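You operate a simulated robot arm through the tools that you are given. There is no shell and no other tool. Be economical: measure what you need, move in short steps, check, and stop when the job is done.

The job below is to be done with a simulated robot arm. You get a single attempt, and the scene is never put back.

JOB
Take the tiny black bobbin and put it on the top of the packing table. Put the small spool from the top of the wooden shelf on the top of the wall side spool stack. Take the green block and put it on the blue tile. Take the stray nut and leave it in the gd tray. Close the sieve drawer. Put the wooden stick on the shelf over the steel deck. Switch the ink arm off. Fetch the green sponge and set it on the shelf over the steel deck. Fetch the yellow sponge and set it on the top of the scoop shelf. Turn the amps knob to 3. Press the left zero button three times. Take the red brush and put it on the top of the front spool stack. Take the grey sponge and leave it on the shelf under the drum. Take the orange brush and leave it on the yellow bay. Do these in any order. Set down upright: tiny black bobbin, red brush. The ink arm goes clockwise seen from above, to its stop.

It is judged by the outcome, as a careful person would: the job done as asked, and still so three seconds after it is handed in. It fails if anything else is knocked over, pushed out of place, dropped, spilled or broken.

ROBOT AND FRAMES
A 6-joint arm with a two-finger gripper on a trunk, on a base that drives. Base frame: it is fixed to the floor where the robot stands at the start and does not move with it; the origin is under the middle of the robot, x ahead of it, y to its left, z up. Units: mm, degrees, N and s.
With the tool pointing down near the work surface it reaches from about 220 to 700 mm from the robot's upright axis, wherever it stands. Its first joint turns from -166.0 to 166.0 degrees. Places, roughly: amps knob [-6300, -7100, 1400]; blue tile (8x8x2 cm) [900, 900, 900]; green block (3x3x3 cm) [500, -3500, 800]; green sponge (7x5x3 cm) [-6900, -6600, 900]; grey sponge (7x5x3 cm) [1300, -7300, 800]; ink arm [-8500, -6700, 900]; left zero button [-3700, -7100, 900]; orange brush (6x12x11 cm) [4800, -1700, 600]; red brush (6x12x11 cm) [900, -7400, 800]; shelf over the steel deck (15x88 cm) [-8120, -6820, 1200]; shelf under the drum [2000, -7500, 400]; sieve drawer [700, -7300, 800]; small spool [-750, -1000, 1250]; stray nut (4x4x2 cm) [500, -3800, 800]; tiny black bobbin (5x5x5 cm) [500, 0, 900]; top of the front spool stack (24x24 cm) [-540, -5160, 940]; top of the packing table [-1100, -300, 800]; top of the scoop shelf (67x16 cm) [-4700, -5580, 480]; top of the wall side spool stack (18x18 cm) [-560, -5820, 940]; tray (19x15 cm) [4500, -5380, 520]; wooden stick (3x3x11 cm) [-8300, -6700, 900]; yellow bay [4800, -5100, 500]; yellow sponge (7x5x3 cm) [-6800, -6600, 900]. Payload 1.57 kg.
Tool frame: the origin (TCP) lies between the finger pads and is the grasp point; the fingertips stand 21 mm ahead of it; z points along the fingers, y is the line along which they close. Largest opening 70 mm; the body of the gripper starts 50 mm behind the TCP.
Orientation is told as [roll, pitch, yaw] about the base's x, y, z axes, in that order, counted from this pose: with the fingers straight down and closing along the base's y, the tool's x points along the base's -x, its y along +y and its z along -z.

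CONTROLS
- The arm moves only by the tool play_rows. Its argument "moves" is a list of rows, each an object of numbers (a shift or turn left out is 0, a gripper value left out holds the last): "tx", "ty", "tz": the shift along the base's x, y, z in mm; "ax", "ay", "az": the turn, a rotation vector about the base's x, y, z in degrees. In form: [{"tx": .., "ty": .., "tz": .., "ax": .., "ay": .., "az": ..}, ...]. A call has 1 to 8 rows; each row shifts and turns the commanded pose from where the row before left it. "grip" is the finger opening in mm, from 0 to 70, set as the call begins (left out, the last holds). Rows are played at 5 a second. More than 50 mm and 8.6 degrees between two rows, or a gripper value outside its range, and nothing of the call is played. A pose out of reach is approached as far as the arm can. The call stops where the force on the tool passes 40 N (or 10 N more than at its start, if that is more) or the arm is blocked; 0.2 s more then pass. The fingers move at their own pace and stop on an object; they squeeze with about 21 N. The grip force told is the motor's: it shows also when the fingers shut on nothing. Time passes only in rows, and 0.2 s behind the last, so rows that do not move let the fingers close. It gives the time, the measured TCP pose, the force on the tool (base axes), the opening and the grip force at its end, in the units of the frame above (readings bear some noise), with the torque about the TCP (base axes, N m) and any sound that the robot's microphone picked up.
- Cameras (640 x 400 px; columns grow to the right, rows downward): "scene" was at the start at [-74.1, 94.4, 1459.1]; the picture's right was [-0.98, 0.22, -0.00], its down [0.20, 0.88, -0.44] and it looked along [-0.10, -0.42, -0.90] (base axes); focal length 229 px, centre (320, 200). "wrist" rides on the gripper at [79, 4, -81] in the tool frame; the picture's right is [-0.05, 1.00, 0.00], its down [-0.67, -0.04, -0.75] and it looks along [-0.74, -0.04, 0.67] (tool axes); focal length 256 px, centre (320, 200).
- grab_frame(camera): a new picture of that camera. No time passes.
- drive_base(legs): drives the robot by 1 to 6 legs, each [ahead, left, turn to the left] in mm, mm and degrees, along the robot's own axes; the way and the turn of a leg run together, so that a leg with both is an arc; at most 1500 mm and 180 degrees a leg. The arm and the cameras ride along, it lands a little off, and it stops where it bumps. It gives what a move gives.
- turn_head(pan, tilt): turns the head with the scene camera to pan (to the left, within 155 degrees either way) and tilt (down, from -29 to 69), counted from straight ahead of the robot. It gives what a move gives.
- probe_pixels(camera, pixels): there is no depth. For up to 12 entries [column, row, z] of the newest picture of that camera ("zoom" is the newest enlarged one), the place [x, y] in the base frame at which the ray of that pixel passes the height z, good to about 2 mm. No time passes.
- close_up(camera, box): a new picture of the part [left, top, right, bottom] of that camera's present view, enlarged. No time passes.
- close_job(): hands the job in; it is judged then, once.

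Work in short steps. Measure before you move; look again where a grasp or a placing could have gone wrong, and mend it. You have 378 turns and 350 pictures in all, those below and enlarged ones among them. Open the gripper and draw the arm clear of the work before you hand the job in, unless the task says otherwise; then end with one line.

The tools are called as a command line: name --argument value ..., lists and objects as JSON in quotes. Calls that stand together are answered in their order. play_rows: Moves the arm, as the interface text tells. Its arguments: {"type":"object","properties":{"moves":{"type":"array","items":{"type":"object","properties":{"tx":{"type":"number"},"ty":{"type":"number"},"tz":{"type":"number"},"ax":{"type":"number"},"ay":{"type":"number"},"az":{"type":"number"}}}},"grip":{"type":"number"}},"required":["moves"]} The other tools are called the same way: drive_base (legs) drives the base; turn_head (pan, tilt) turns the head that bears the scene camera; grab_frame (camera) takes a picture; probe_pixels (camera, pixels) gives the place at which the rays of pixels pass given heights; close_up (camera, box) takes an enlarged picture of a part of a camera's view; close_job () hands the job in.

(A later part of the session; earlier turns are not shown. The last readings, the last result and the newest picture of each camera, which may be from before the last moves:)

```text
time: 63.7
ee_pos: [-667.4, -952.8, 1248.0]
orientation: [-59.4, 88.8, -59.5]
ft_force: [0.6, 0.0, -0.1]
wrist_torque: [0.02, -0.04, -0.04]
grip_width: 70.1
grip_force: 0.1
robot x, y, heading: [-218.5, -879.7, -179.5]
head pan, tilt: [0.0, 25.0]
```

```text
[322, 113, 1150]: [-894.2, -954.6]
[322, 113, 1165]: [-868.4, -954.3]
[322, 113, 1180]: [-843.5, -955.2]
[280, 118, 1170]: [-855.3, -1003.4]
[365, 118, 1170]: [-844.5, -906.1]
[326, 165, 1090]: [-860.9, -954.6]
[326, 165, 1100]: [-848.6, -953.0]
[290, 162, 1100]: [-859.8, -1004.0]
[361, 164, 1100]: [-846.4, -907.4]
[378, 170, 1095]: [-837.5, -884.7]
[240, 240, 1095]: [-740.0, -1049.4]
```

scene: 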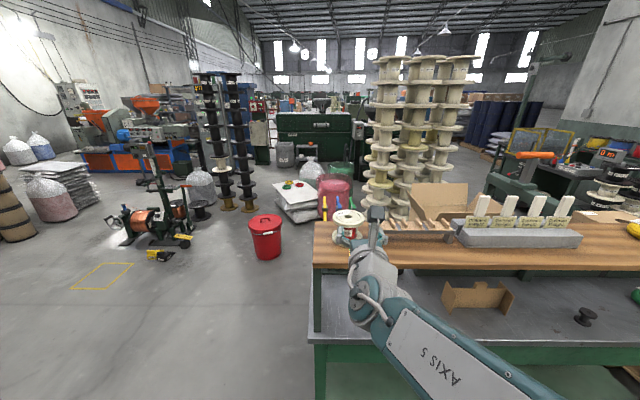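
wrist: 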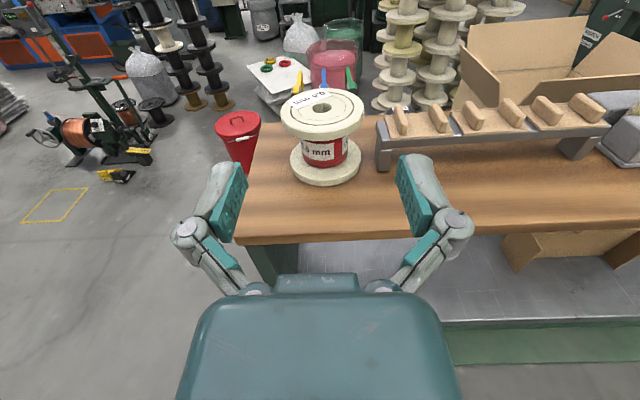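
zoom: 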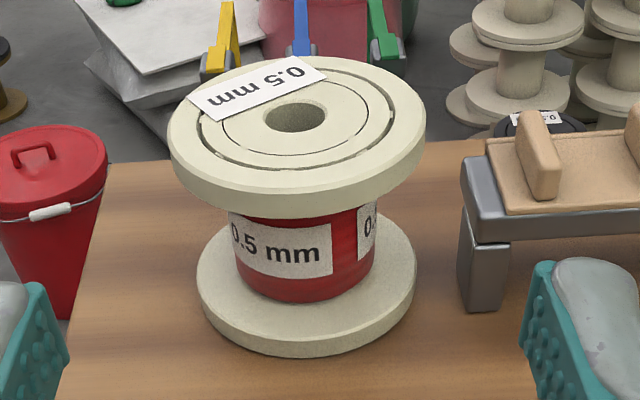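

Spool: centre (-855,-954), base 1095, top ≈1173, core ≈61 mm. I descend to z≈1135 in front, then advance between the flanges.

play_rows --moves '[{"tz": -40}, {"tz": -40}, {"tz": -33}, {"ty": -1.5}]'

play_rows --moves '[{"tx": -35}, {"tx": -35}, {"tx": -30}]'

grab_frame --camera "wrist"

```text
time: 64.7
ee_pos: [-667.5, -954.5, 1133.8]
orientation: [-56.9, 89.0, -57.2]
ft_force: [0.0, 0.2, 0.2]
wrist_torque: [0.05, 0.02, 0.01]
grip_width: 70.0
grip_force: 0.2
robot x, y, heading: [-219.3, -878.4, -179.5]
head pan, tilt: [0.0, 25.0]
```

```text
time: 65.5
ee_pos: [-768.8, -952.4, 1134.2]
orientation: [-53.8, 89.0, -54.0]
ft_force: [0.3, -0.5, -0.5]
wrist_torque: [-0.01, -0.02, 0.01]
grip_width: 69.8
grip_force: 0.1
robot x, y, heading: [-220.2, -879.2, -179.6]
head pan, tilt: [0.0, 25.0]
```

```text
315 pictures are left
```

wrist: 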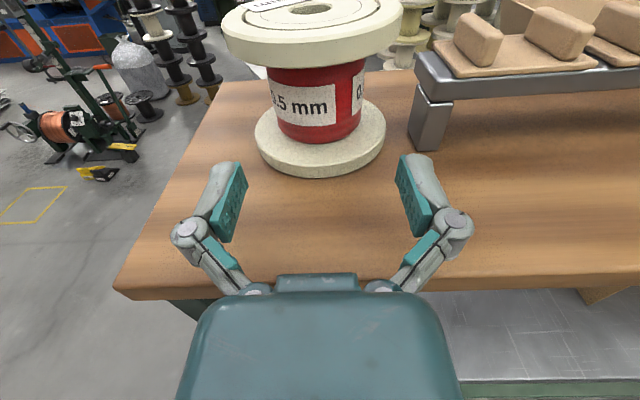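

I check lateral alignment by probing the lower flange extremes (254,142),(387,138) and core sides.

probe_pixels --camera "wrist" --pixels '[[254, 140, 1103], [387, 136, 1103], [273, 112, 1125], [363, 108, 1125]]'

```text
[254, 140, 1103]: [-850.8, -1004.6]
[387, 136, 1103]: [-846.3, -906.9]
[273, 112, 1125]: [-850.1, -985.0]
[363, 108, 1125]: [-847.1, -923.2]
```

Core centre y≈-954.5, x≈-850. I advance 80 mm.

play_rows --moves '[{"tx": -30, "ty": -0.7}, {"tx": -25}, {"tx": -15}, {"tx": -10}]'

grab_frame --camera "wrist"

```text
time: 66.0
ee_pos: [-800.8, -951.8, 1133.6]
orientation: [-50.0, 88.8, -50.1]
ft_force: [20.1, 1.1, 9.9]
wrist_torque: [-0.1, -1.28, 0.43]
grip_width: 70.0
grip_force: 0.1
robot x, y, heading: [-221.8, -880.2, -179.6]
head pan, tilt: [0.0, 25.0]
stopped in row 2: the force on the tool passed its limit at 94 N (the readings are from after the stop); the commanded pose is now the measured one
```

```text
314 pictures are left
```

wrist: 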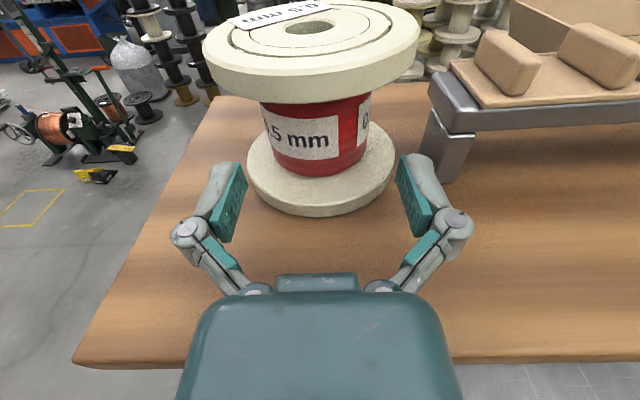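

Blocked at x=-800 by something ~50 mm below the tool (wrist housing against the shelf front edge). I back off, tilt the fingers 22° downward so the wrist rides higher, and re-approach.

play_rows --moves '[{"tx": 35}, {"tx": 35}, {"ay": -7.3}, {"ay": -7.3}, {"ay": -7.4, "tz": -6}]'

grab_frame --camera "wrist"

```text
time: 67.2
ee_pos: [-733.7, -953.1, 1127.7]
orientation: [-1.9, 67.0, -2.0]
ft_force: [-0.3, 0.6, -1.1]
wrist_torque: [-0.01, 0.0, 0.03]
grip_width: 69.9
grip_force: 0.0
robot x, y, heading: [-218.9, -875.6, -179.3]
head pan, tilt: [0.0, 25.0]
```

```text
313 pictures are left
```

wrist: 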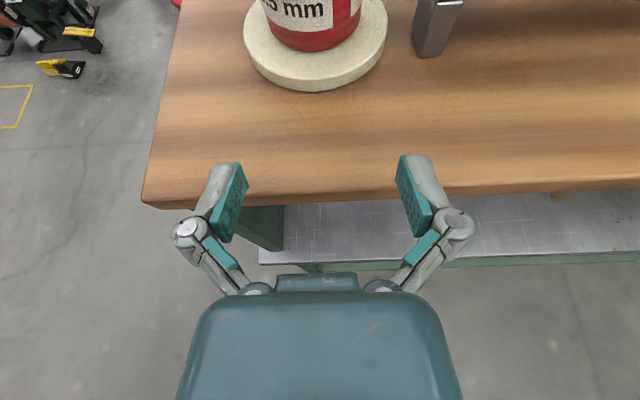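

I verify the spool position by the lower flange edges.

probe_pixels --camera "wrist" --pixels '[[244, 35, 1105], [388, 20, 1105], [318, 80, 1105], [267, 20, 1110], [361, 15, 1110]]'

```text
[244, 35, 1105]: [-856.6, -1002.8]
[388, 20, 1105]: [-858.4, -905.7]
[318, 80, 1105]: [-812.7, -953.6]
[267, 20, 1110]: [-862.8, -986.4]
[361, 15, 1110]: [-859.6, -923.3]
```

Spool centre y≈-954.5; advancing to x≈-848 at z≈1128.

play_rows --moves '[{"tx": -35, "ty": -1}, {"tx": -30}, {"tx": -20}, {"tx": -15}]'

grab_frame --camera "wrist"

```text
time: 68.2
ee_pos: [-834.5, -953.2, 1125.6]
orientation: [-1.8, 67.1, -2.1]
ft_force: [0.8, 0.1, -0.3]
wrist_torque: [0.0, 0.0, 0.01]
grip_width: 70.1
grip_force: 0.0
robot x, y, heading: [-222.4, -878.8, -179.4]
head pan, tilt: [0.0, 25.0]
```

```text
312 pictures are left
```

wrist: 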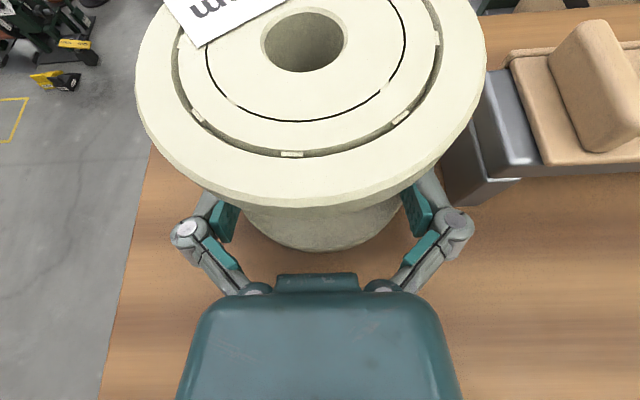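

Spool is straddled; I advance 10 mm more and close on the core.

play_rows --moves '[{"tx": -10}]'

play_rows --moves '[{}, {}, {}]' --grip 40

play_rows --moves '[{"tz": 25}, {"tz": 25}]'

grab_frame --camera "wrist"

```text
time: 68.6
ee_pos: [-844.6, -953.4, 1126.8]
orientation: [-1.9, 67.1, -2.2]
ft_force: [-0.2, -1.3, -0.4]
wrist_torque: [-0.02, 0.02, -0.01]
grip_width: 69.7
grip_force: 0.2
robot x, y, heading: [-216.6, -876.0, -179.2]
head pan, tilt: [0.0, 25.0]
```

```text
time: 69.4
ee_pos: [-845.5, -952.9, 1127.1]
orientation: [-1.8, 67.2, -2.0]
ft_force: [-1.0, -1.2, 3.7]
wrist_torque: [0.04, -0.01, 0.05]
grip_width: 58.4
grip_force: 21.2
robot x, y, heading: [-220.2, -877.9, -179.3]
head pan, tilt: [0.0, 25.0]
```

```text
time: 70.0
ee_pos: [-844.7, -954.9, 1176.3]
orientation: [-1.9, 66.9, -2.2]
ft_force: [0.0, -0.5, -3.4]
wrist_torque: [0.0, -0.01, -0.01]
grip_width: 58.7
grip_force: 21.2
robot x, y, heading: [-221.2, -879.6, -179.4]
head pan, tilt: [0.0, 25.0]
```

```text
311 pictures are left
```

wrist: 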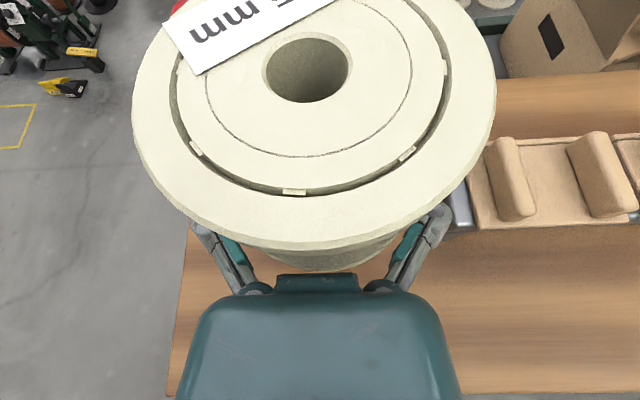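

Spool held. I raise and retract, then look south (pan +90) and south-west for the route.

play_rows --moves '[{"tz": 40}, {"tx": 40, "tz": 20}, {"tx": 45}, {"tx": 45}, {"tx": 45}, {"tx": 30}]'

turn_head --pan 90 --tilt 20

grab_frame --camera "scene"

```text
time: 71.4
ee_pos: [-635.8, -952.2, 1237.1]
orientation: [-2.0, 67.1, -2.2]
ft_force: [-0.7, 0.5, -4.1]
wrist_torque: [0.03, -0.03, 0.0]
grip_width: 59.0
grip_force: 21.3
robot x, y, heading: [-220.2, -877.6, -179.3]
head pan, tilt: [0.0, 25.0]
```

```text
time: 73.0
ee_pos: [-636.6, -953.1, 1238.1]
orientation: [-1.9, 67.0, -2.2]
ft_force: [0.5, -0.1, -3.1]
wrist_torque: [0.01, -0.04, 0.01]
grip_width: 58.5
grip_force: 20.9
robot x, y, heading: [-223.7, -878.6, -179.3]
head pan, tilt: [90.0, 20.0]
```

```text
310 pictures are left
```

scene: 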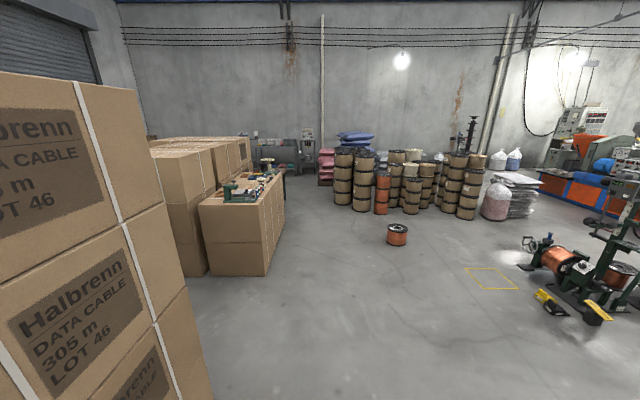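

I probe floor points for the layout: orange spool, stack bases, carton corners.

probe_pixels --camera "scene" --pixels '[[397, 245, 0], [344, 206, 0], [363, 211, 0], [381, 214, 0], [411, 214, 0], [467, 219, 0], [450, 210, 0], [210, 275, 0], [267, 275, 0], [285, 212, 0], [181, 380, 0], [326, 186, 0]]'

close_up --camera "scene" --box '[180, 110, 540, 290]'

```text
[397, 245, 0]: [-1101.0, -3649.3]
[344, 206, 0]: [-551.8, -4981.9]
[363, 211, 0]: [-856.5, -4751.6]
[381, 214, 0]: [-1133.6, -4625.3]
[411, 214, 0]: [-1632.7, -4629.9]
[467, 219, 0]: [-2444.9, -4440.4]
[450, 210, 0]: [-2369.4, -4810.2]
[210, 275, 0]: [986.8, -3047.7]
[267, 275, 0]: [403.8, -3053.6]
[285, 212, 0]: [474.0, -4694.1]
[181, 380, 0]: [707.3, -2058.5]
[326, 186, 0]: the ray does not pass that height
```

```text
1.78 times, centred on (360, 200) of scene
```

zoom: 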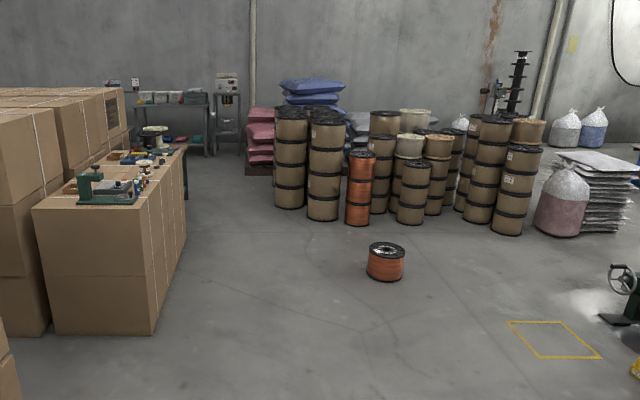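

Lane between cartons (x≥404) and stacks (x≈-540) runs at x≈0. I drive there sideways to about (0,-4700), arm pointing -x high.

drive_base --legs '[[-190, 1200, 0], [0, 1400, 0], [0, 1200, 0]]'

turn_head --pan 60 --tilt 30

grab_frame --camera "scene"

```text
time: 91.3
ee_pos: [-344.2, -4739.0, 1236.6]
orientation: [-2.0, 67.1, -0.5]
ft_force: [-0.2, 1.5, -2.2]
wrist_torque: [-0.01, -0.04, 0.01]
grip_width: 58.7
grip_force: 20.6
robot x, y, heading: [66.9, -4650.6, -177.6]
head pan, tilt: [90.0, 20.0]
```

```text
time: 92.3
ee_pos: [-343.7, -4739.6, 1237.1]
orientation: [-1.9, 67.2, -0.3]
ft_force: [0.2, -1.0, -2.6]
wrist_torque: [-0.03, -0.03, 0.0]
grip_width: 58.3
grip_force: 21.0
robot x, y, heading: [73.3, -4650.8, -177.4]
head pan, tilt: [60.0, 30.0]
```

```text
308 pictures are left
```

scene: 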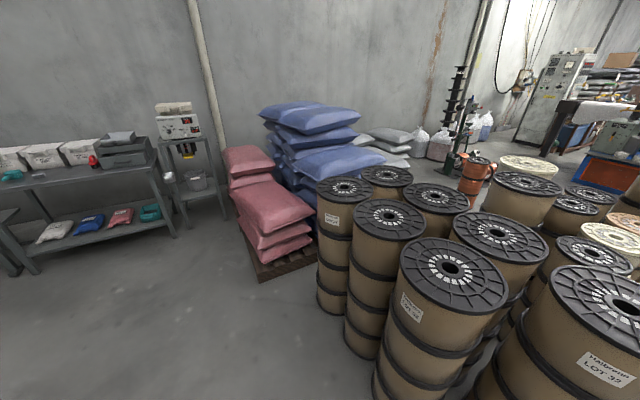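

I probe the stack tops at z≈940: (343,187), (390,172), (388,217), (450,270).

probe_pixels --camera "scene" --pixels '[[343, 187, 940], [390, 174, 940], [388, 217, 940], [450, 270, 940], [433, 197, 940], [500, 231, 940], [317, 187, 940], [371, 187, 940], [395, 275, 940], [507, 275, 940]]'

close_up --camera "scene" --box '[230, 130, 550, 330]'

```text
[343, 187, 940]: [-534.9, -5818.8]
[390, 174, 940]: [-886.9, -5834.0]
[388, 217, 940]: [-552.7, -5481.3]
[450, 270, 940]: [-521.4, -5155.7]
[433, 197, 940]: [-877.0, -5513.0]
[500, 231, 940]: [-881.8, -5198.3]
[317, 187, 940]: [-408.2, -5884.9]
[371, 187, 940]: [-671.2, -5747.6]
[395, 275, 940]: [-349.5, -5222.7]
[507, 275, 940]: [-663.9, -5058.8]
```

```text
2.00 times, centred on (390, 230) of scene
```

zoom: 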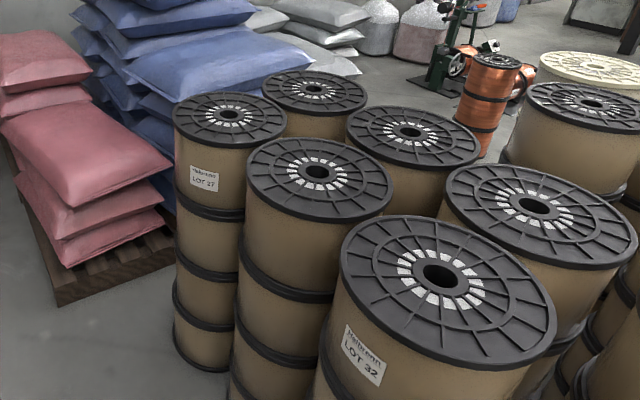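

Wall side stack centre ≈(-540,-5820). I check pallet clearances for my stand at about (70,-5780).

probe_pixels --camera "scene" --pixels '[[262, 279, 60], [243, 232, 60], [270, 250, 350], [226, 165, 750], [172, 238, 0], [35, 272, 0], [318, 308, 0]]'

```text
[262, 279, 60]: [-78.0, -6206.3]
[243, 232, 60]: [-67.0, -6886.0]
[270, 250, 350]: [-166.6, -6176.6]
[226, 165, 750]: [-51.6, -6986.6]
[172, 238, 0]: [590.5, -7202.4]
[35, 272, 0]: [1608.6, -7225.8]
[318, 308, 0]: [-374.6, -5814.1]
```

Pallet starts at y≈-6206, x<-70: fine. I drive left 1080 with slight correction.

drive_base --legs '[[60, 1080, -2.3]]'

turn_head --pan 5 --tilt 45

grab_frame --camera "scene"

grab_frame --camera "wrist"

```text
time: 97.8
ee_pos: [-381.1, -5803.1, 1237.3]
orientation: [-2.1, 67.0, -2.9]
ft_force: [-0.5, -1.2, -3.6]
wrist_torque: [0.02, -0.03, -0.03]
grip_width: 58.8
grip_force: 21.5
robot x, y, heading: [33.6, -5731.8, -179.8]
head pan, tilt: [60.0, 30.0]
```

```text
time: 99.1
ee_pos: [-382.1, -5803.6, 1237.7]
orientation: [-2.0, 67.1, -2.8]
ft_force: [-0.7, -0.3, -2.6]
wrist_torque: [0.02, -0.01, 0.01]
grip_width: 58.9
grip_force: 21.3
robot x, y, heading: [34.5, -5730.7, -179.9]
head pan, tilt: [5.0, 45.0]
```

```text
306 pictures are left
```

scene: 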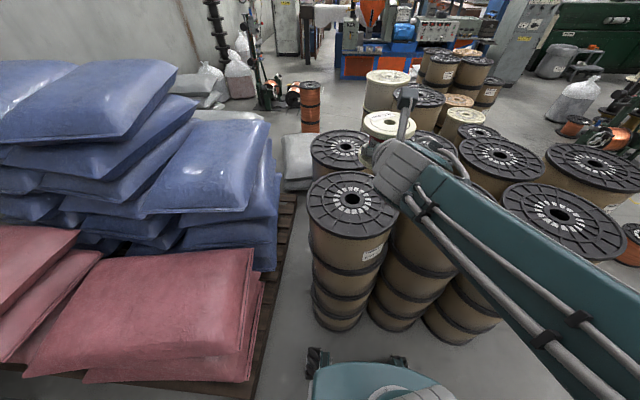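

```text
305 pictures are left
```

wrist: 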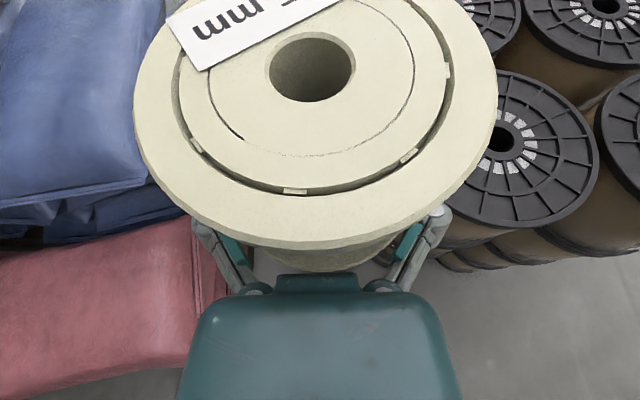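

Wall stack hole at scene (351,198). Probe its position at 940 and the rim extremes.

probe_pixels --camera "scene" --pixels '[[351, 198, 930], [351, 198, 940], [351, 198, 960], [306, 205, 940], [397, 213, 940], [355, 234, 940], [345, 173, 940]]'

close_up --camera "scene" --box '[290, 150, 450, 260]'

probe_pixels --camera "wrist" --pixels '[[503, 140, 940]]'

```text
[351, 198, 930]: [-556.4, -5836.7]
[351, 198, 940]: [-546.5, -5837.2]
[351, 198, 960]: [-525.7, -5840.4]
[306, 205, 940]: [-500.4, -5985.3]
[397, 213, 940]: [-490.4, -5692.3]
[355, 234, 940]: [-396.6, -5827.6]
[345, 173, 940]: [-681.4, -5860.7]
```

```text
3.64 times, centred on (370, 205) of scene
```

zoom: 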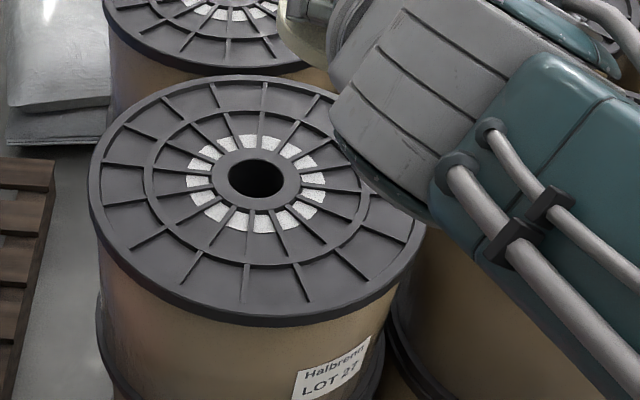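

```text
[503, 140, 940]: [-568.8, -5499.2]
```

Target spool centre (-545,-5830); TCP to (-535,-5830). I move over and descend to z≈1000.

play_rows --moves '[{"tx": -38, "ty": -7}, {"tx": -38, "ty": -7}, {"tx": -38, "ty": -7}, {"tx": -38, "ty": -6}, {"tz": -45}, {"tz": -45}, {"tz": -45}, {"tz": -45}]'

play_rows --moves '[{"tz": -40}, {"tz": -20}]'

grab_frame --camera "scene"

grab_frame --camera "wrist"

```text
time: 100.9
ee_pos: [-533.4, -5831.7, 1055.6]
orientation: [-2.0, 67.3, -2.8]
ft_force: [0.3, -0.6, -2.8]
wrist_torque: [0.02, -0.06, 0.0]
grip_width: 58.6
grip_force: 21.6
robot x, y, heading: [37.8, -5731.6, -179.9]
head pan, tilt: [5.0, 45.0]
```

```text
time: 101.5
ee_pos: [-534.6, -5832.0, 996.4]
orientation: [-1.9, 67.0, -2.7]
ft_force: [1.0, 0.6, -3.6]
wrist_torque: [0.0, -0.04, 0.01]
grip_width: 58.6
grip_force: 21.7
robot x, y, heading: [32.5, -5735.0, -179.9]
head pan, tilt: [5.0, 45.0]
```

```text
303 pictures are left
```

scene: 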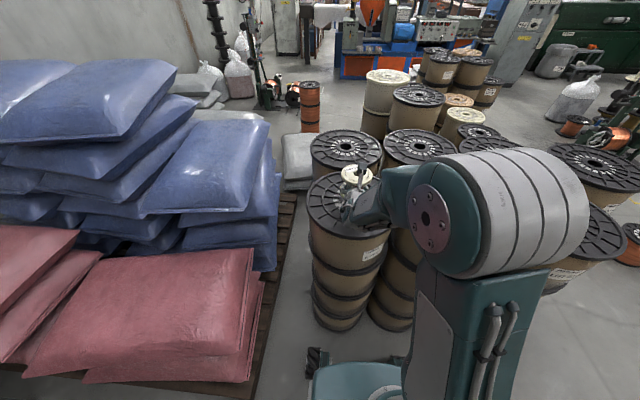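

```text
302 pictures are left
```

wrist: 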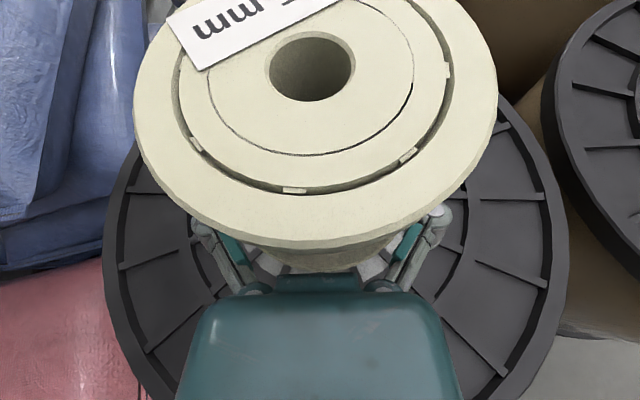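

Centred well. Lowering gently.

play_rows --moves '[{"tz": -10}, {"tz": -4}, {"tz": -3}]'

play_rows --moves '[{"tz": -2}, {"tz": -2}]'

```text
time: 102.3
ee_pos: [-534.0, -5831.7, 980.8]
orientation: [-1.9, 67.1, -2.7]
ft_force: [1.1, 0.5, -2.8]
wrist_torque: [0.02, -0.05, 0.02]
grip_width: 58.6
grip_force: 21.1
robot x, y, heading: [35.0, -5732.8, -180.0]
head pan, tilt: [5.0, 45.0]
```

```text
time: 102.9
ee_pos: [-534.0, -5830.7, 975.9]
orientation: [-2.0, 67.0, -2.8]
ft_force: [-0.4, -0.2, -2.9]
wrist_torque: [0.02, -0.06, 0.01]
grip_width: 58.8
grip_force: 20.7
robot x, y, heading: [36.0, -5733.6, -179.9]
head pan, tilt: [5.0, 45.0]
```

Force unchanged (−3 N); continue in 2 mm steps.

play_rows --moves '[{"tz": -2}, {"tz": -2}]'

play_rows --moves '[{"tz": -2}, {"tz": -1.5}]'

grab_frame --camera "scene"

```text
time: 103.5
ee_pos: [-535.7, -5831.5, 971.6]
orientation: [-2.0, 67.1, -2.7]
ft_force: [-0.2, 0.6, -3.7]
wrist_torque: [0.01, -0.02, -0.02]
grip_width: 58.6
grip_force: 21.2
robot x, y, heading: [34.5, -5734.4, -180.1]
head pan, tilt: [5.0, 45.0]
```

```text
time: 104.1
ee_pos: [-534.1, -5832.5, 967.9]
orientation: [-2.0, 67.1, -2.6]
ft_force: [-0.1, 0.2, -3.5]
wrist_torque: [-0.01, -0.02, 0.02]
grip_width: 58.8
grip_force: 21.5
robot x, y, heading: [35.5, -5733.3, -179.9]
head pan, tilt: [5.0, 45.0]
```

```text
301 pictures are left
```

scene: 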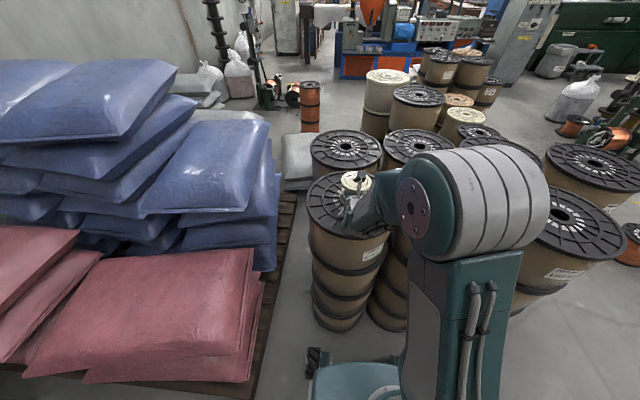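

play_rows --moves '[{"tz": -2}, {"tz": -2}]'

play_rows --moves '[{"tz": -2}, {"tz": -2}]'

close_up --camera "scene" --box '[290, 150, 450, 260]'

```text
time: 104.7
ee_pos: [-534.5, -5830.3, 964.4]
orientation: [-2.0, 67.1, -2.6]
ft_force: [-0.3, 0.3, -2.2]
wrist_torque: [0.01, -0.06, 0.0]
grip_width: 58.9
grip_force: 20.8
robot x, y, heading: [34.7, -5731.9, -179.7]
head pan, tilt: [5.0, 45.0]
```

```text
time: 105.3
ee_pos: [-535.6, -5830.9, 960.2]
orientation: [-1.9, 67.1, -2.6]
ft_force: [-0.7, 0.1, -2.4]
wrist_torque: [-0.01, -0.04, 0.02]
grip_width: 58.4
grip_force: 21.1
robot x, y, heading: [36.3, -5732.4, -179.9]
head pan, tilt: [5.0, 45.0]
```

```text
3.64 times, centred on (370, 205) of scene
```

zoom: 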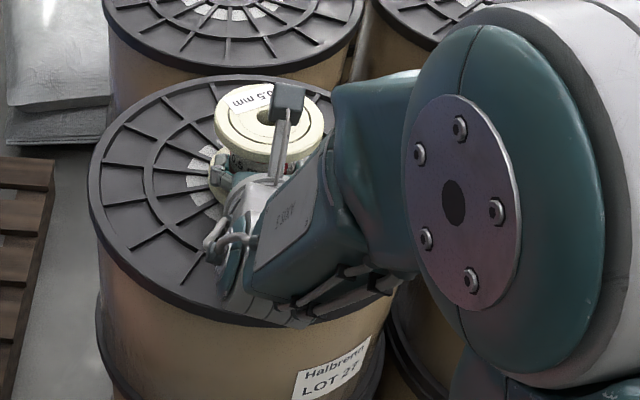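

Still no contact; continue lowering.

play_rows --moves '[{"tz": -2}, {"tz": -2}, {"tz": -1}]'

play_rows --moves '[{"tz": -2}, {"tz": -2}, {"tz": -1}]'

grab_frame --camera "wrist"

```text
time: 106.1
ee_pos: [-535.6, -5831.9, 956.4]
orientation: [-2.0, 67.4, -2.8]
ft_force: [-2.3, -0.5, 12.0]
wrist_torque: [0.38, -0.16, 0.05]
grip_width: 59.0
grip_force: 20.5
robot x, y, heading: [30.8, -5734.6, -179.9]
head pan, tilt: [5.0, 45.0]
```

```text
time: 106.9
ee_pos: [-535.7, -5831.5, 954.7]
orientation: [-2.1, 67.7, -2.8]
ft_force: [-4.0, 0.0, 37.8]
wrist_torque: [1.02, 0.23, 0.16]
grip_width: 58.8
grip_force: 20.6
robot x, y, heading: [33.6, -5731.6, -180.0]
head pan, tilt: [5.0, 45.0]
```

```text
299 pictures are left
```

wrist: 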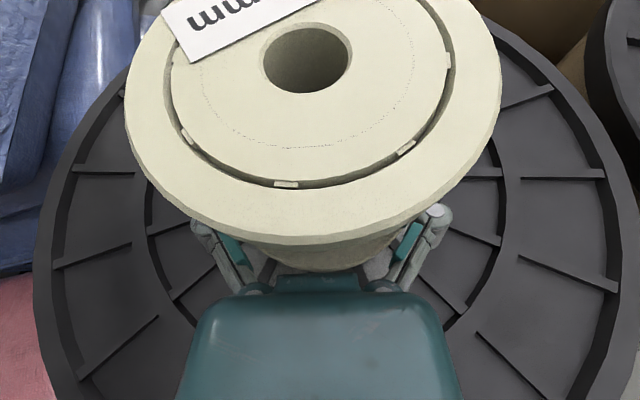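

Contact. I ease up 2.5 mm, release, and withdraw backward.

play_rows --moves '[{"tz": 2.5}]'

play_rows --moves '[{}, {}, {}]' --grip 70

play_rows --moves '[{"tx": 20, "tz": 0}, {"tx": 25, "tz": 0}, {"tx": 30}, {"tx": 35, "tz": 5}, {"tx": 40, "tz": 10}]'

grab_frame --camera "wrist"

```text
time: 107.3
ee_pos: [-535.9, -5831.1, 955.7]
orientation: [-2.0, 67.5, -2.8]
ft_force: [-8.6, 0.7, 27.0]
wrist_torque: [1.13, 0.87, 0.34]
grip_width: 58.7
grip_force: 21.3
robot x, y, heading: [35.2, -5732.0, -179.6]
head pan, tilt: [5.0, 45.0]
```

```text
time: 108.1
ee_pos: [-535.1, -5831.2, 953.5]
orientation: [-1.9, 67.2, -2.7]
ft_force: [-6.6, -3.5, 19.5]
wrist_torque: [0.72, 0.14, 0.15]
grip_width: 68.9
grip_force: 0.1
robot x, y, heading: [39.1, -5736.8, -179.7]
head pan, tilt: [5.0, 45.0]
```

```text
time: 109.3
ee_pos: [-414.7, -5843.2, 971.4]
orientation: [-2.0, 66.9, -2.6]
ft_force: [0.0, 0.6, -0.1]
wrist_torque: [-0.05, 0.0, 0.0]
grip_width: 70.0
grip_force: 0.1
out of reach, approached as far as the arm can: row 5
robot x, y, heading: [35.3, -5732.6, -179.9]
head pan, tilt: [5.0, 45.0]
```

```text
298 pictures are left
```

wrist: 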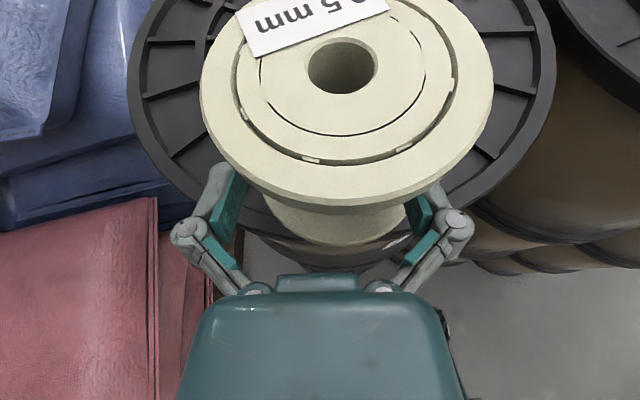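

The spool seems dragged along toward the front rim. I look before moving further.

close_up --camera "scene" --box '[270, 130, 470, 270]'

probe_pixels --camera "wrist" --pixels '[[341, 66, 1005], [200, 100, 1000], [493, 90, 1000], [340, 200, 1000]]'

```text
2.86 times, centred on (370, 200) of scene
```

zoom: 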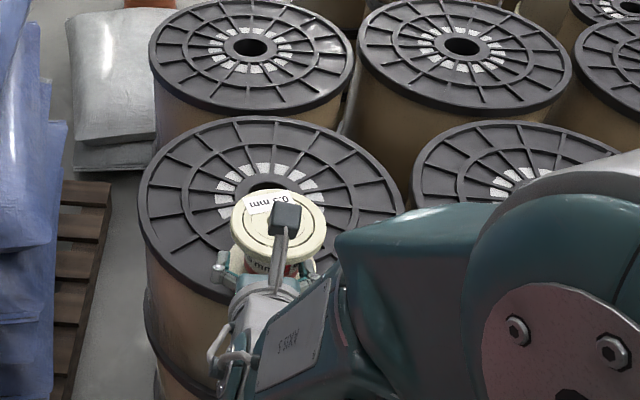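

```text
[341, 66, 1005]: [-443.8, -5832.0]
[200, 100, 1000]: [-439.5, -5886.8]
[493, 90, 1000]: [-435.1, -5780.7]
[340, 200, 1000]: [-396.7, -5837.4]
```

Spool is now at ≈(-440,-5833), still standing at the front rim; the arm ran into a reach limit. I recentre the fingers on the core, regrip, lift, and re-place.

play_rows --moves '[{"ty": 8}, {"tx": -8, "tz": -3}, {"tx": -8, "tz": -3}]'

grab_frame --camera "wrist"

```text
time: 110.1
ee_pos: [-434.0, -5836.7, 966.0]
orientation: [-1.9, 67.1, -2.7]
ft_force: [0.2, 0.3, 0.5]
wrist_torque: [0.02, 0.01, 0.0]
grip_width: 70.1
grip_force: 0.0
out of reach, approached as far as the arm can: row 1
robot x, y, heading: [33.7, -5734.6, -180.1]
head pan, tilt: [5.0, 45.0]
```

```text
296 pictures are left
```

wrist: 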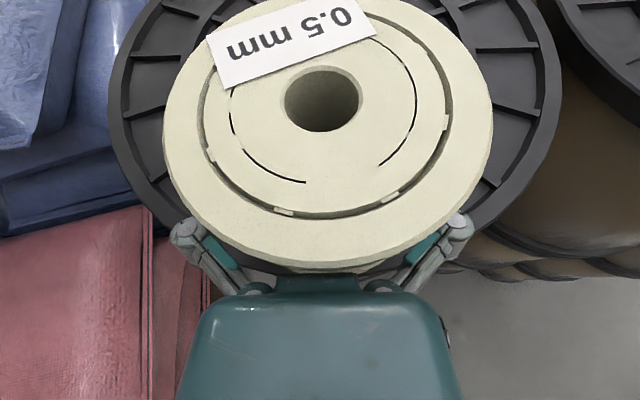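

Now the spool is deep in the grip as before (hole at (323,99)). Close and lift 30.

play_rows --moves '[{}, {}, {}]' --grip 40

play_rows --moves '[{"tz": 15}, {"tz": 20}]'

grab_frame --camera "wrist"

close_up --camera "scene" --box '[270, 130, 470, 270]'

```text
time: 110.9
ee_pos: [-435.1, -5837.6, 966.8]
orientation: [-2.0, 67.2, -2.8]
ft_force: [-2.4, 0.6, 2.9]
wrist_torque: [0.11, 0.34, -0.06]
grip_width: 58.7
grip_force: 21.2
robot x, y, heading: [32.0, -5729.5, -179.6]
head pan, tilt: [5.0, 45.0]
```

```text
time: 111.5
ee_pos: [-433.7, -5836.7, 1001.6]
orientation: [-1.9, 67.1, -2.5]
ft_force: [-0.7, 1.2, -2.8]
wrist_torque: [0.02, 0.0, -0.01]
grip_width: 58.7
grip_force: 20.8
robot x, y, heading: [33.6, -5729.7, -179.8]
head pan, tilt: [5.0, 45.0]
```

```text
295 pictures are left
```

wrist: 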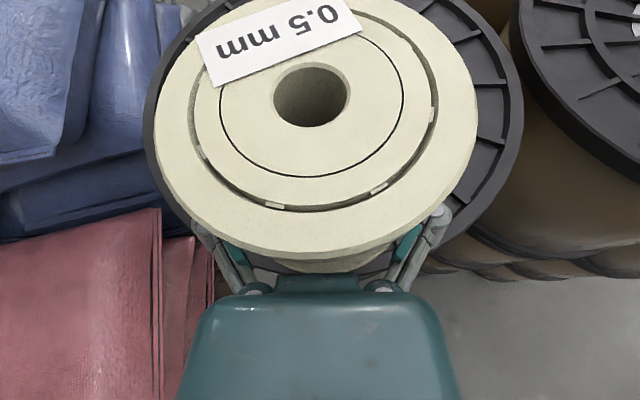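

```text
2.86 times, centred on (370, 200) of scene
```

zoom: 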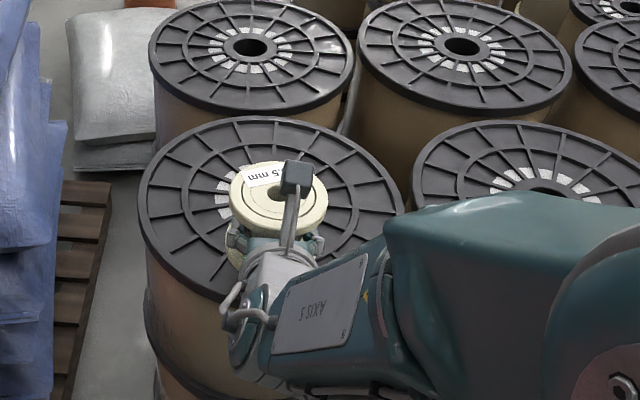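

Regripped (slightly higher on the core). I carry it 105 mm back to the centre and lower.

play_rows --moves '[{"tx": -35, "ty": 2}, {"tx": -35, "ty": 2}, {"tx": -35, "ty": 2}, {"tz": -15}, {"tz": -10}, {"tz": -4}]'

play_rows --moves '[{"tz": -2}, {"tz": -2}]'

grab_frame --camera "wrist"

```text
time: 112.9
ee_pos: [-538.0, -5831.7, 971.8]
orientation: [-1.9, 67.1, -2.7]
ft_force: [-0.8, 0.2, -3.1]
wrist_torque: [0.0, -0.03, -0.02]
grip_width: 58.4
grip_force: 21.7
robot x, y, heading: [37.5, -5730.4, -179.8]
head pan, tilt: [5.0, 45.0]
```

```text
time: 113.5
ee_pos: [-539.9, -5832.9, 969.7]
orientation: [-1.9, 67.1, -2.7]
ft_force: [0.6, 0.0, -3.0]
wrist_torque: [0.0, -0.05, 0.0]
grip_width: 58.6
grip_force: 21.0
robot x, y, heading: [38.2, -5733.7, -180.0]
head pan, tilt: [5.0, 45.0]
```

```text
293 pictures are left
```

wrist: 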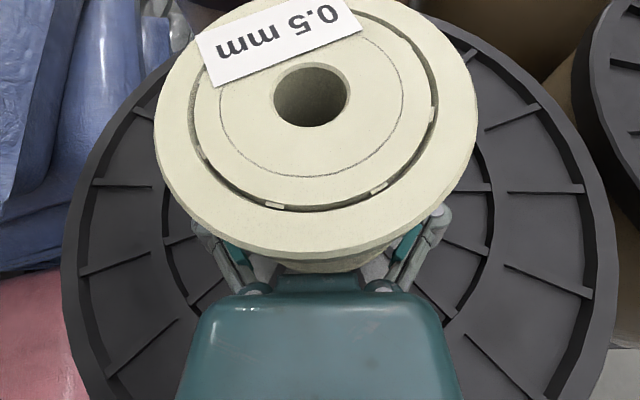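

Shift +8 mm in y and keep lowering by 2 mm steps.

play_rows --moves '[{"ty": 8}, {"tz": -2}, {"tz": -2}]'

play_rows --moves '[{"tz": -2}, {"tz": -1}]'

play_rows --moves '[{"tz": -2}, {"tz": -1}]'

```text
time: 114.3
ee_pos: [-537.8, -5824.3, 966.2]
orientation: [-2.2, 67.3, -2.7]
ft_force: [1.7, -0.3, 6.8]
wrist_torque: [-0.17, -0.38, 0.0]
grip_width: 58.8
grip_force: 21.0
robot x, y, heading: [34.9, -5730.7, -179.7]
head pan, tilt: [5.0, 45.0]
```

```text
time: 114.9
ee_pos: [-539.5, -5824.3, 964.7]
orientation: [-2.0, 67.3, -2.9]
ft_force: [-2.6, 1.0, 17.5]
wrist_torque: [-0.03, 0.25, -0.2]
grip_width: 58.8
grip_force: 21.0
robot x, y, heading: [37.1, -5733.5, -179.8]
head pan, tilt: [5.0, 45.0]
```

```text
time: 115.5
ee_pos: [-538.1, -5823.3, 960.6]
orientation: [-2.0, 67.1, -2.8]
ft_force: [2.8, 2.1, 16.0]
wrist_torque: [-0.09, 0.09, -0.16]
grip_width: 58.7
grip_force: 20.9
robot x, y, heading: [34.0, -5728.2, -180.1]
head pan, tilt: [5.0, 45.0]
```

Contact made. Release and check the force.

play_rows --moves '[{}, {}, {}]' --grip 70

grab_frame --camera "wrist"

close_up --camera "scene" --box '[270, 130, 470, 270]'

```text
time: 116.3
ee_pos: [-539.3, -5824.2, 959.1]
orientation: [-2.0, 67.0, -2.6]
ft_force: [0.2, -0.8, 0.2]
wrist_torque: [-0.01, -0.01, 0.02]
grip_width: 70.2
grip_force: 0.2
robot x, y, heading: [33.5, -5729.7, -179.9]
head pan, tilt: [5.0, 45.0]
```

```text
292 pictures are left
```

wrist: 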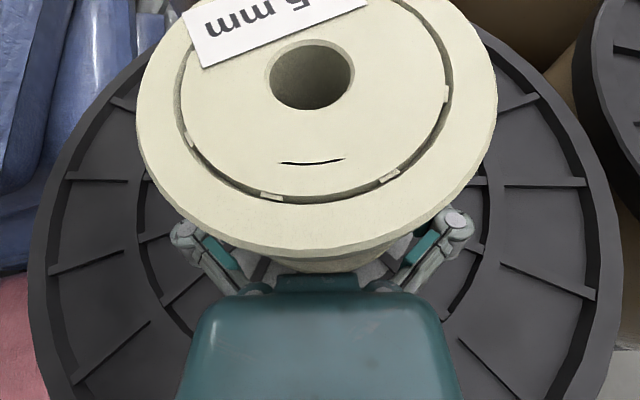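

```text
2.86 times, centred on (370, 200) of scene
```

zoom: 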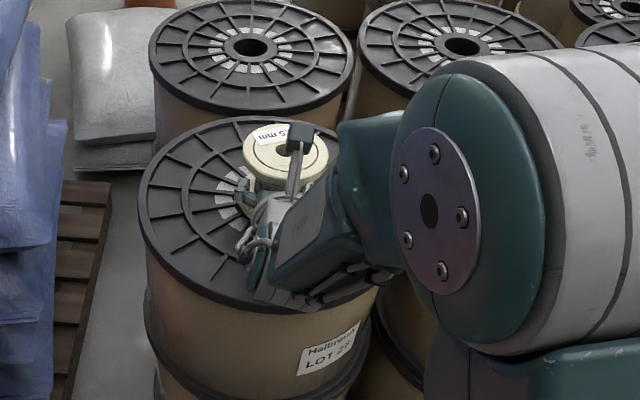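

Force is zero now. Withdraw 30 mm and check that the spool stays.

play_rows --moves '[{"tx": 10}, {"tx": 10}, {"tx": 10}]'

grab_frame --camera "wrist"

```text
time: 117.1
ee_pos: [-508.1, -5825.1, 957.2]
orientation: [-1.7, 67.2, -2.7]
ft_force: [0.0, 0.9, -0.2]
wrist_torque: [0.03, -0.01, 0.01]
grip_width: 69.8
grip_force: 0.0
robot x, y, heading: [33.0, -5730.4, -179.8]
head pan, tilt: [5.0, 45.0]
```

```text
290 pictures are left
```

wrist: 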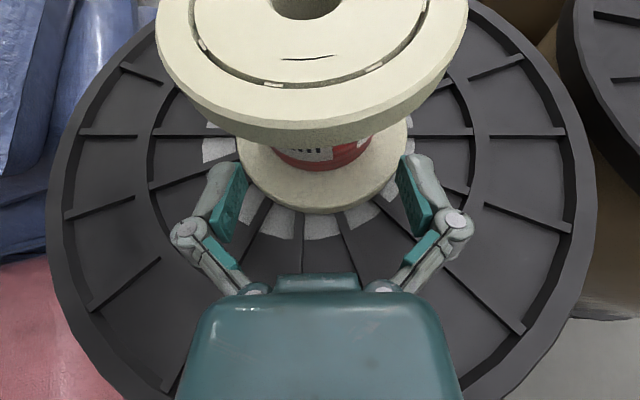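

Spool stays put on the centre. Continue back and up.

play_rows --moves '[{"tx": 15}, {"tx": 15}, {"tx": 10}, {"tz": 40}, {"tz": 45}, {"tz": 45}, {"tz": 45}, {"tz": 45}]'

grab_frame --camera "wrist"

turn_head --pan 105 --tilt 25

grab_frame --camera "scene"

```text
time: 118.9
ee_pos: [-468.1, -5824.7, 1177.1]
orientation: [-2.0, 67.2, -2.7]
ft_force: [-0.3, -0.3, -1.0]
wrist_torque: [0.01, 0.0, -0.01]
grip_width: 69.8
grip_force: 0.1
robot x, y, heading: [34.1, -5734.7, -180.0]
head pan, tilt: [5.0, 45.0]
```

```text
289 pictures are left
```

wrist: 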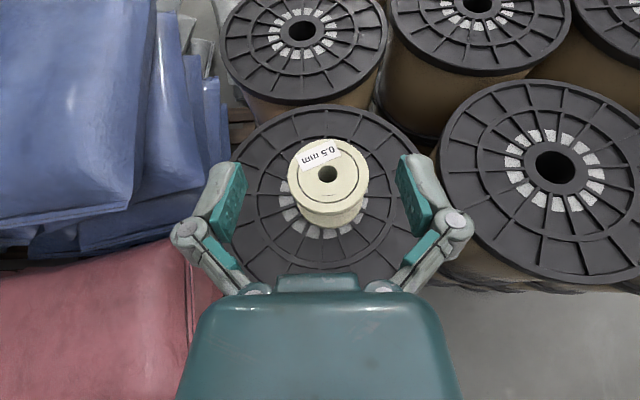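

```text
time: 120.7
ee_pos: [-468.0, -5825.0, 1175.9]
orientation: [-1.8, 67.1, -2.7]
ft_force: [0.0, 0.3, -0.2]
wrist_torque: [0.0, -0.02, -0.03]
grip_width: 70.1
grip_force: 0.0
robot x, y, heading: [32.2, -5731.5, -179.9]
head pan, tilt: [105.0, 25.0]
```

```text
288 pictures are left
```

scene: 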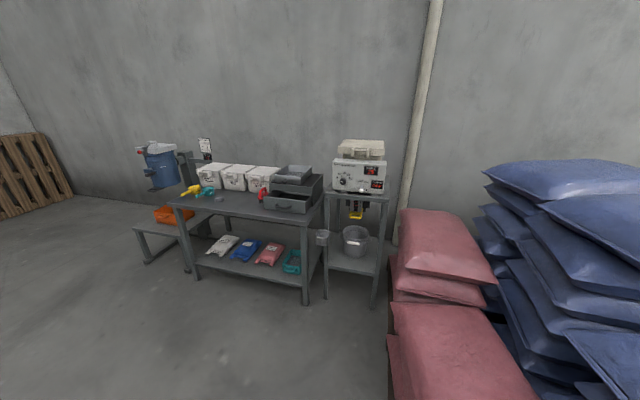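

Spool sits on the wall side stack. Next, the bench to the south with drawer, red brush, grey sponge. I drive back (+x) ~870, turn left 90°, and view.

drive_base --legs '[[-870, 0, 0], [0, 0, 90], [600, 0, 0]]'

turn_head --pan 0 --tilt 30

grab_frame --camera "scene"

```text
time: 132.1
ee_pos: [1011.9, -6832.4, 1176.5]
orientation: [-2.0, 67.1, 87.3]
ft_force: [-0.3, 0.2, -0.2]
wrist_torque: [-0.02, 0.01, 0.03]
grip_width: 70.0
grip_force: 0.1
robot x, y, heading: [919.3, -6330.1, -89.9]
head pan, tilt: [105.0, 25.0]
```

```text
time: 133.9
ee_pos: [1010.6, -6832.0, 1176.6]
orientation: [-1.9, 67.1, 87.3]
ft_force: [0.0, -0.4, 0.1]
wrist_torque: [-0.05, -0.02, 0.01]
grip_width: 69.7
grip_force: 0.0
robot x, y, heading: [918.0, -6330.2, -90.1]
head pan, tilt: [0.0, 30.0]
```

```text
287 pictures are left
```

scene: 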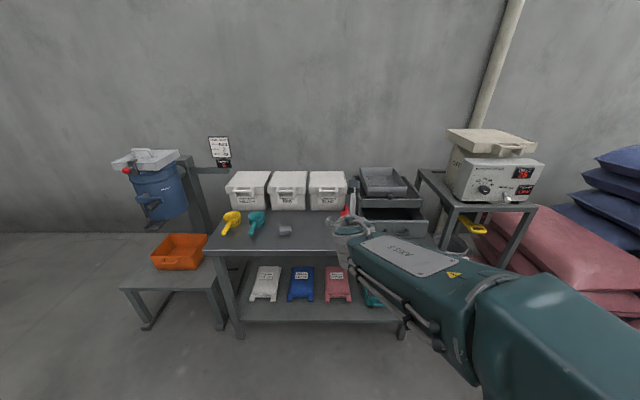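

Close-ups: bench items on the left and drawer on the right.

close_up --camera "scene" --box '[200, 160, 440, 310]'

close_up --camera "scene" --box '[100, 130, 260, 340]'

grab_frame --camera "wrist"

```text
2.67 times, centred on (320, 235) of scene
```

zoom: 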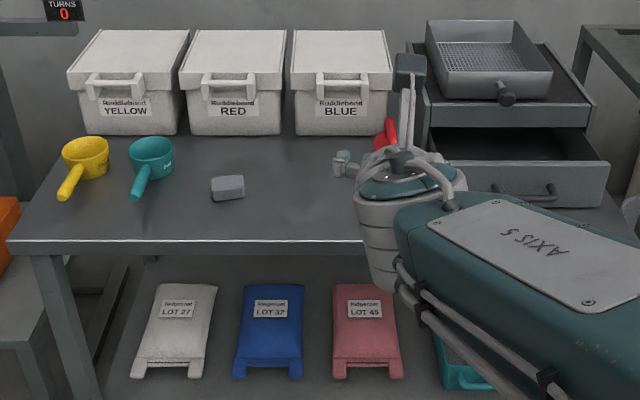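

```text
1.90 times, centred on (180, 235) of scene
```

zoom: 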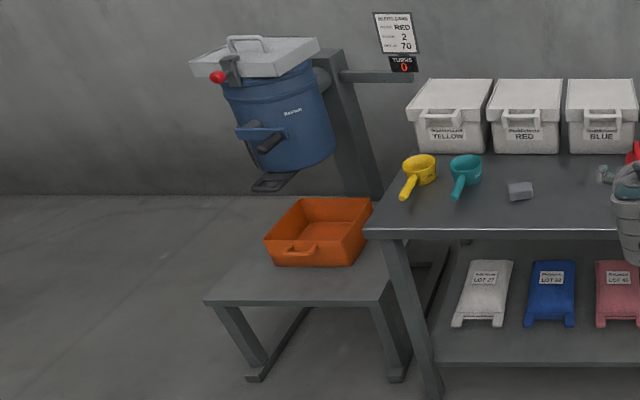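

```text
284 pictures are left
```

wrist: 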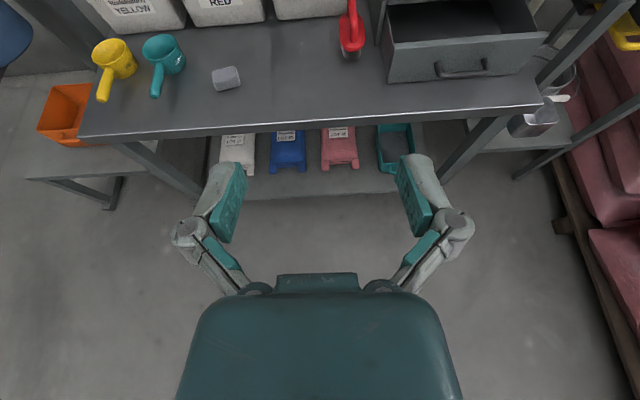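

Drawer is open toward me (right in view). I triangulate bench front edge, drawer panel handle, sponge and brush.

probe_pixels --camera "scene" --pixels '[[275, 249.5, 750], [275, 249.5, 800], [285, 235, 750], [285, 235, 800], [405, 237, 750], [405, 237, 800], [418, 231, 800], [418, 231, 850]]'

probe_pixels --camera "wrist" --pixels '[[225, 131, 750], [225, 131, 800], [227, 90, 750], [227, 90, 800], [463, 70, 800], [463, 70, 850], [463, 40, 850], [540, 30, 850], [388, 82, 780], [545, 67, 780], [350, 45, 800], [350, 10, 850]]'

```text
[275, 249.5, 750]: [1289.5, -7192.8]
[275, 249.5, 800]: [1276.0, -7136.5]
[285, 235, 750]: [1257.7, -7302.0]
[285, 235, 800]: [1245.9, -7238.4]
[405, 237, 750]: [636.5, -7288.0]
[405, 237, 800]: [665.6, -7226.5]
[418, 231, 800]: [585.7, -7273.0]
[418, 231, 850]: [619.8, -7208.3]
```

```text
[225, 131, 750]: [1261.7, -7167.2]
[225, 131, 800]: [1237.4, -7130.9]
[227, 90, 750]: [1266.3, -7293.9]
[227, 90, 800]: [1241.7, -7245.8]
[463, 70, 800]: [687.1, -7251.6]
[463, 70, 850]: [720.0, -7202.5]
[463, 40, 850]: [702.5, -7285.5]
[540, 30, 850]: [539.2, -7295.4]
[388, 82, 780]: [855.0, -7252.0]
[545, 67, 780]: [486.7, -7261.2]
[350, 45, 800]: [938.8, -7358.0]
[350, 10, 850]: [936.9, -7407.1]
```

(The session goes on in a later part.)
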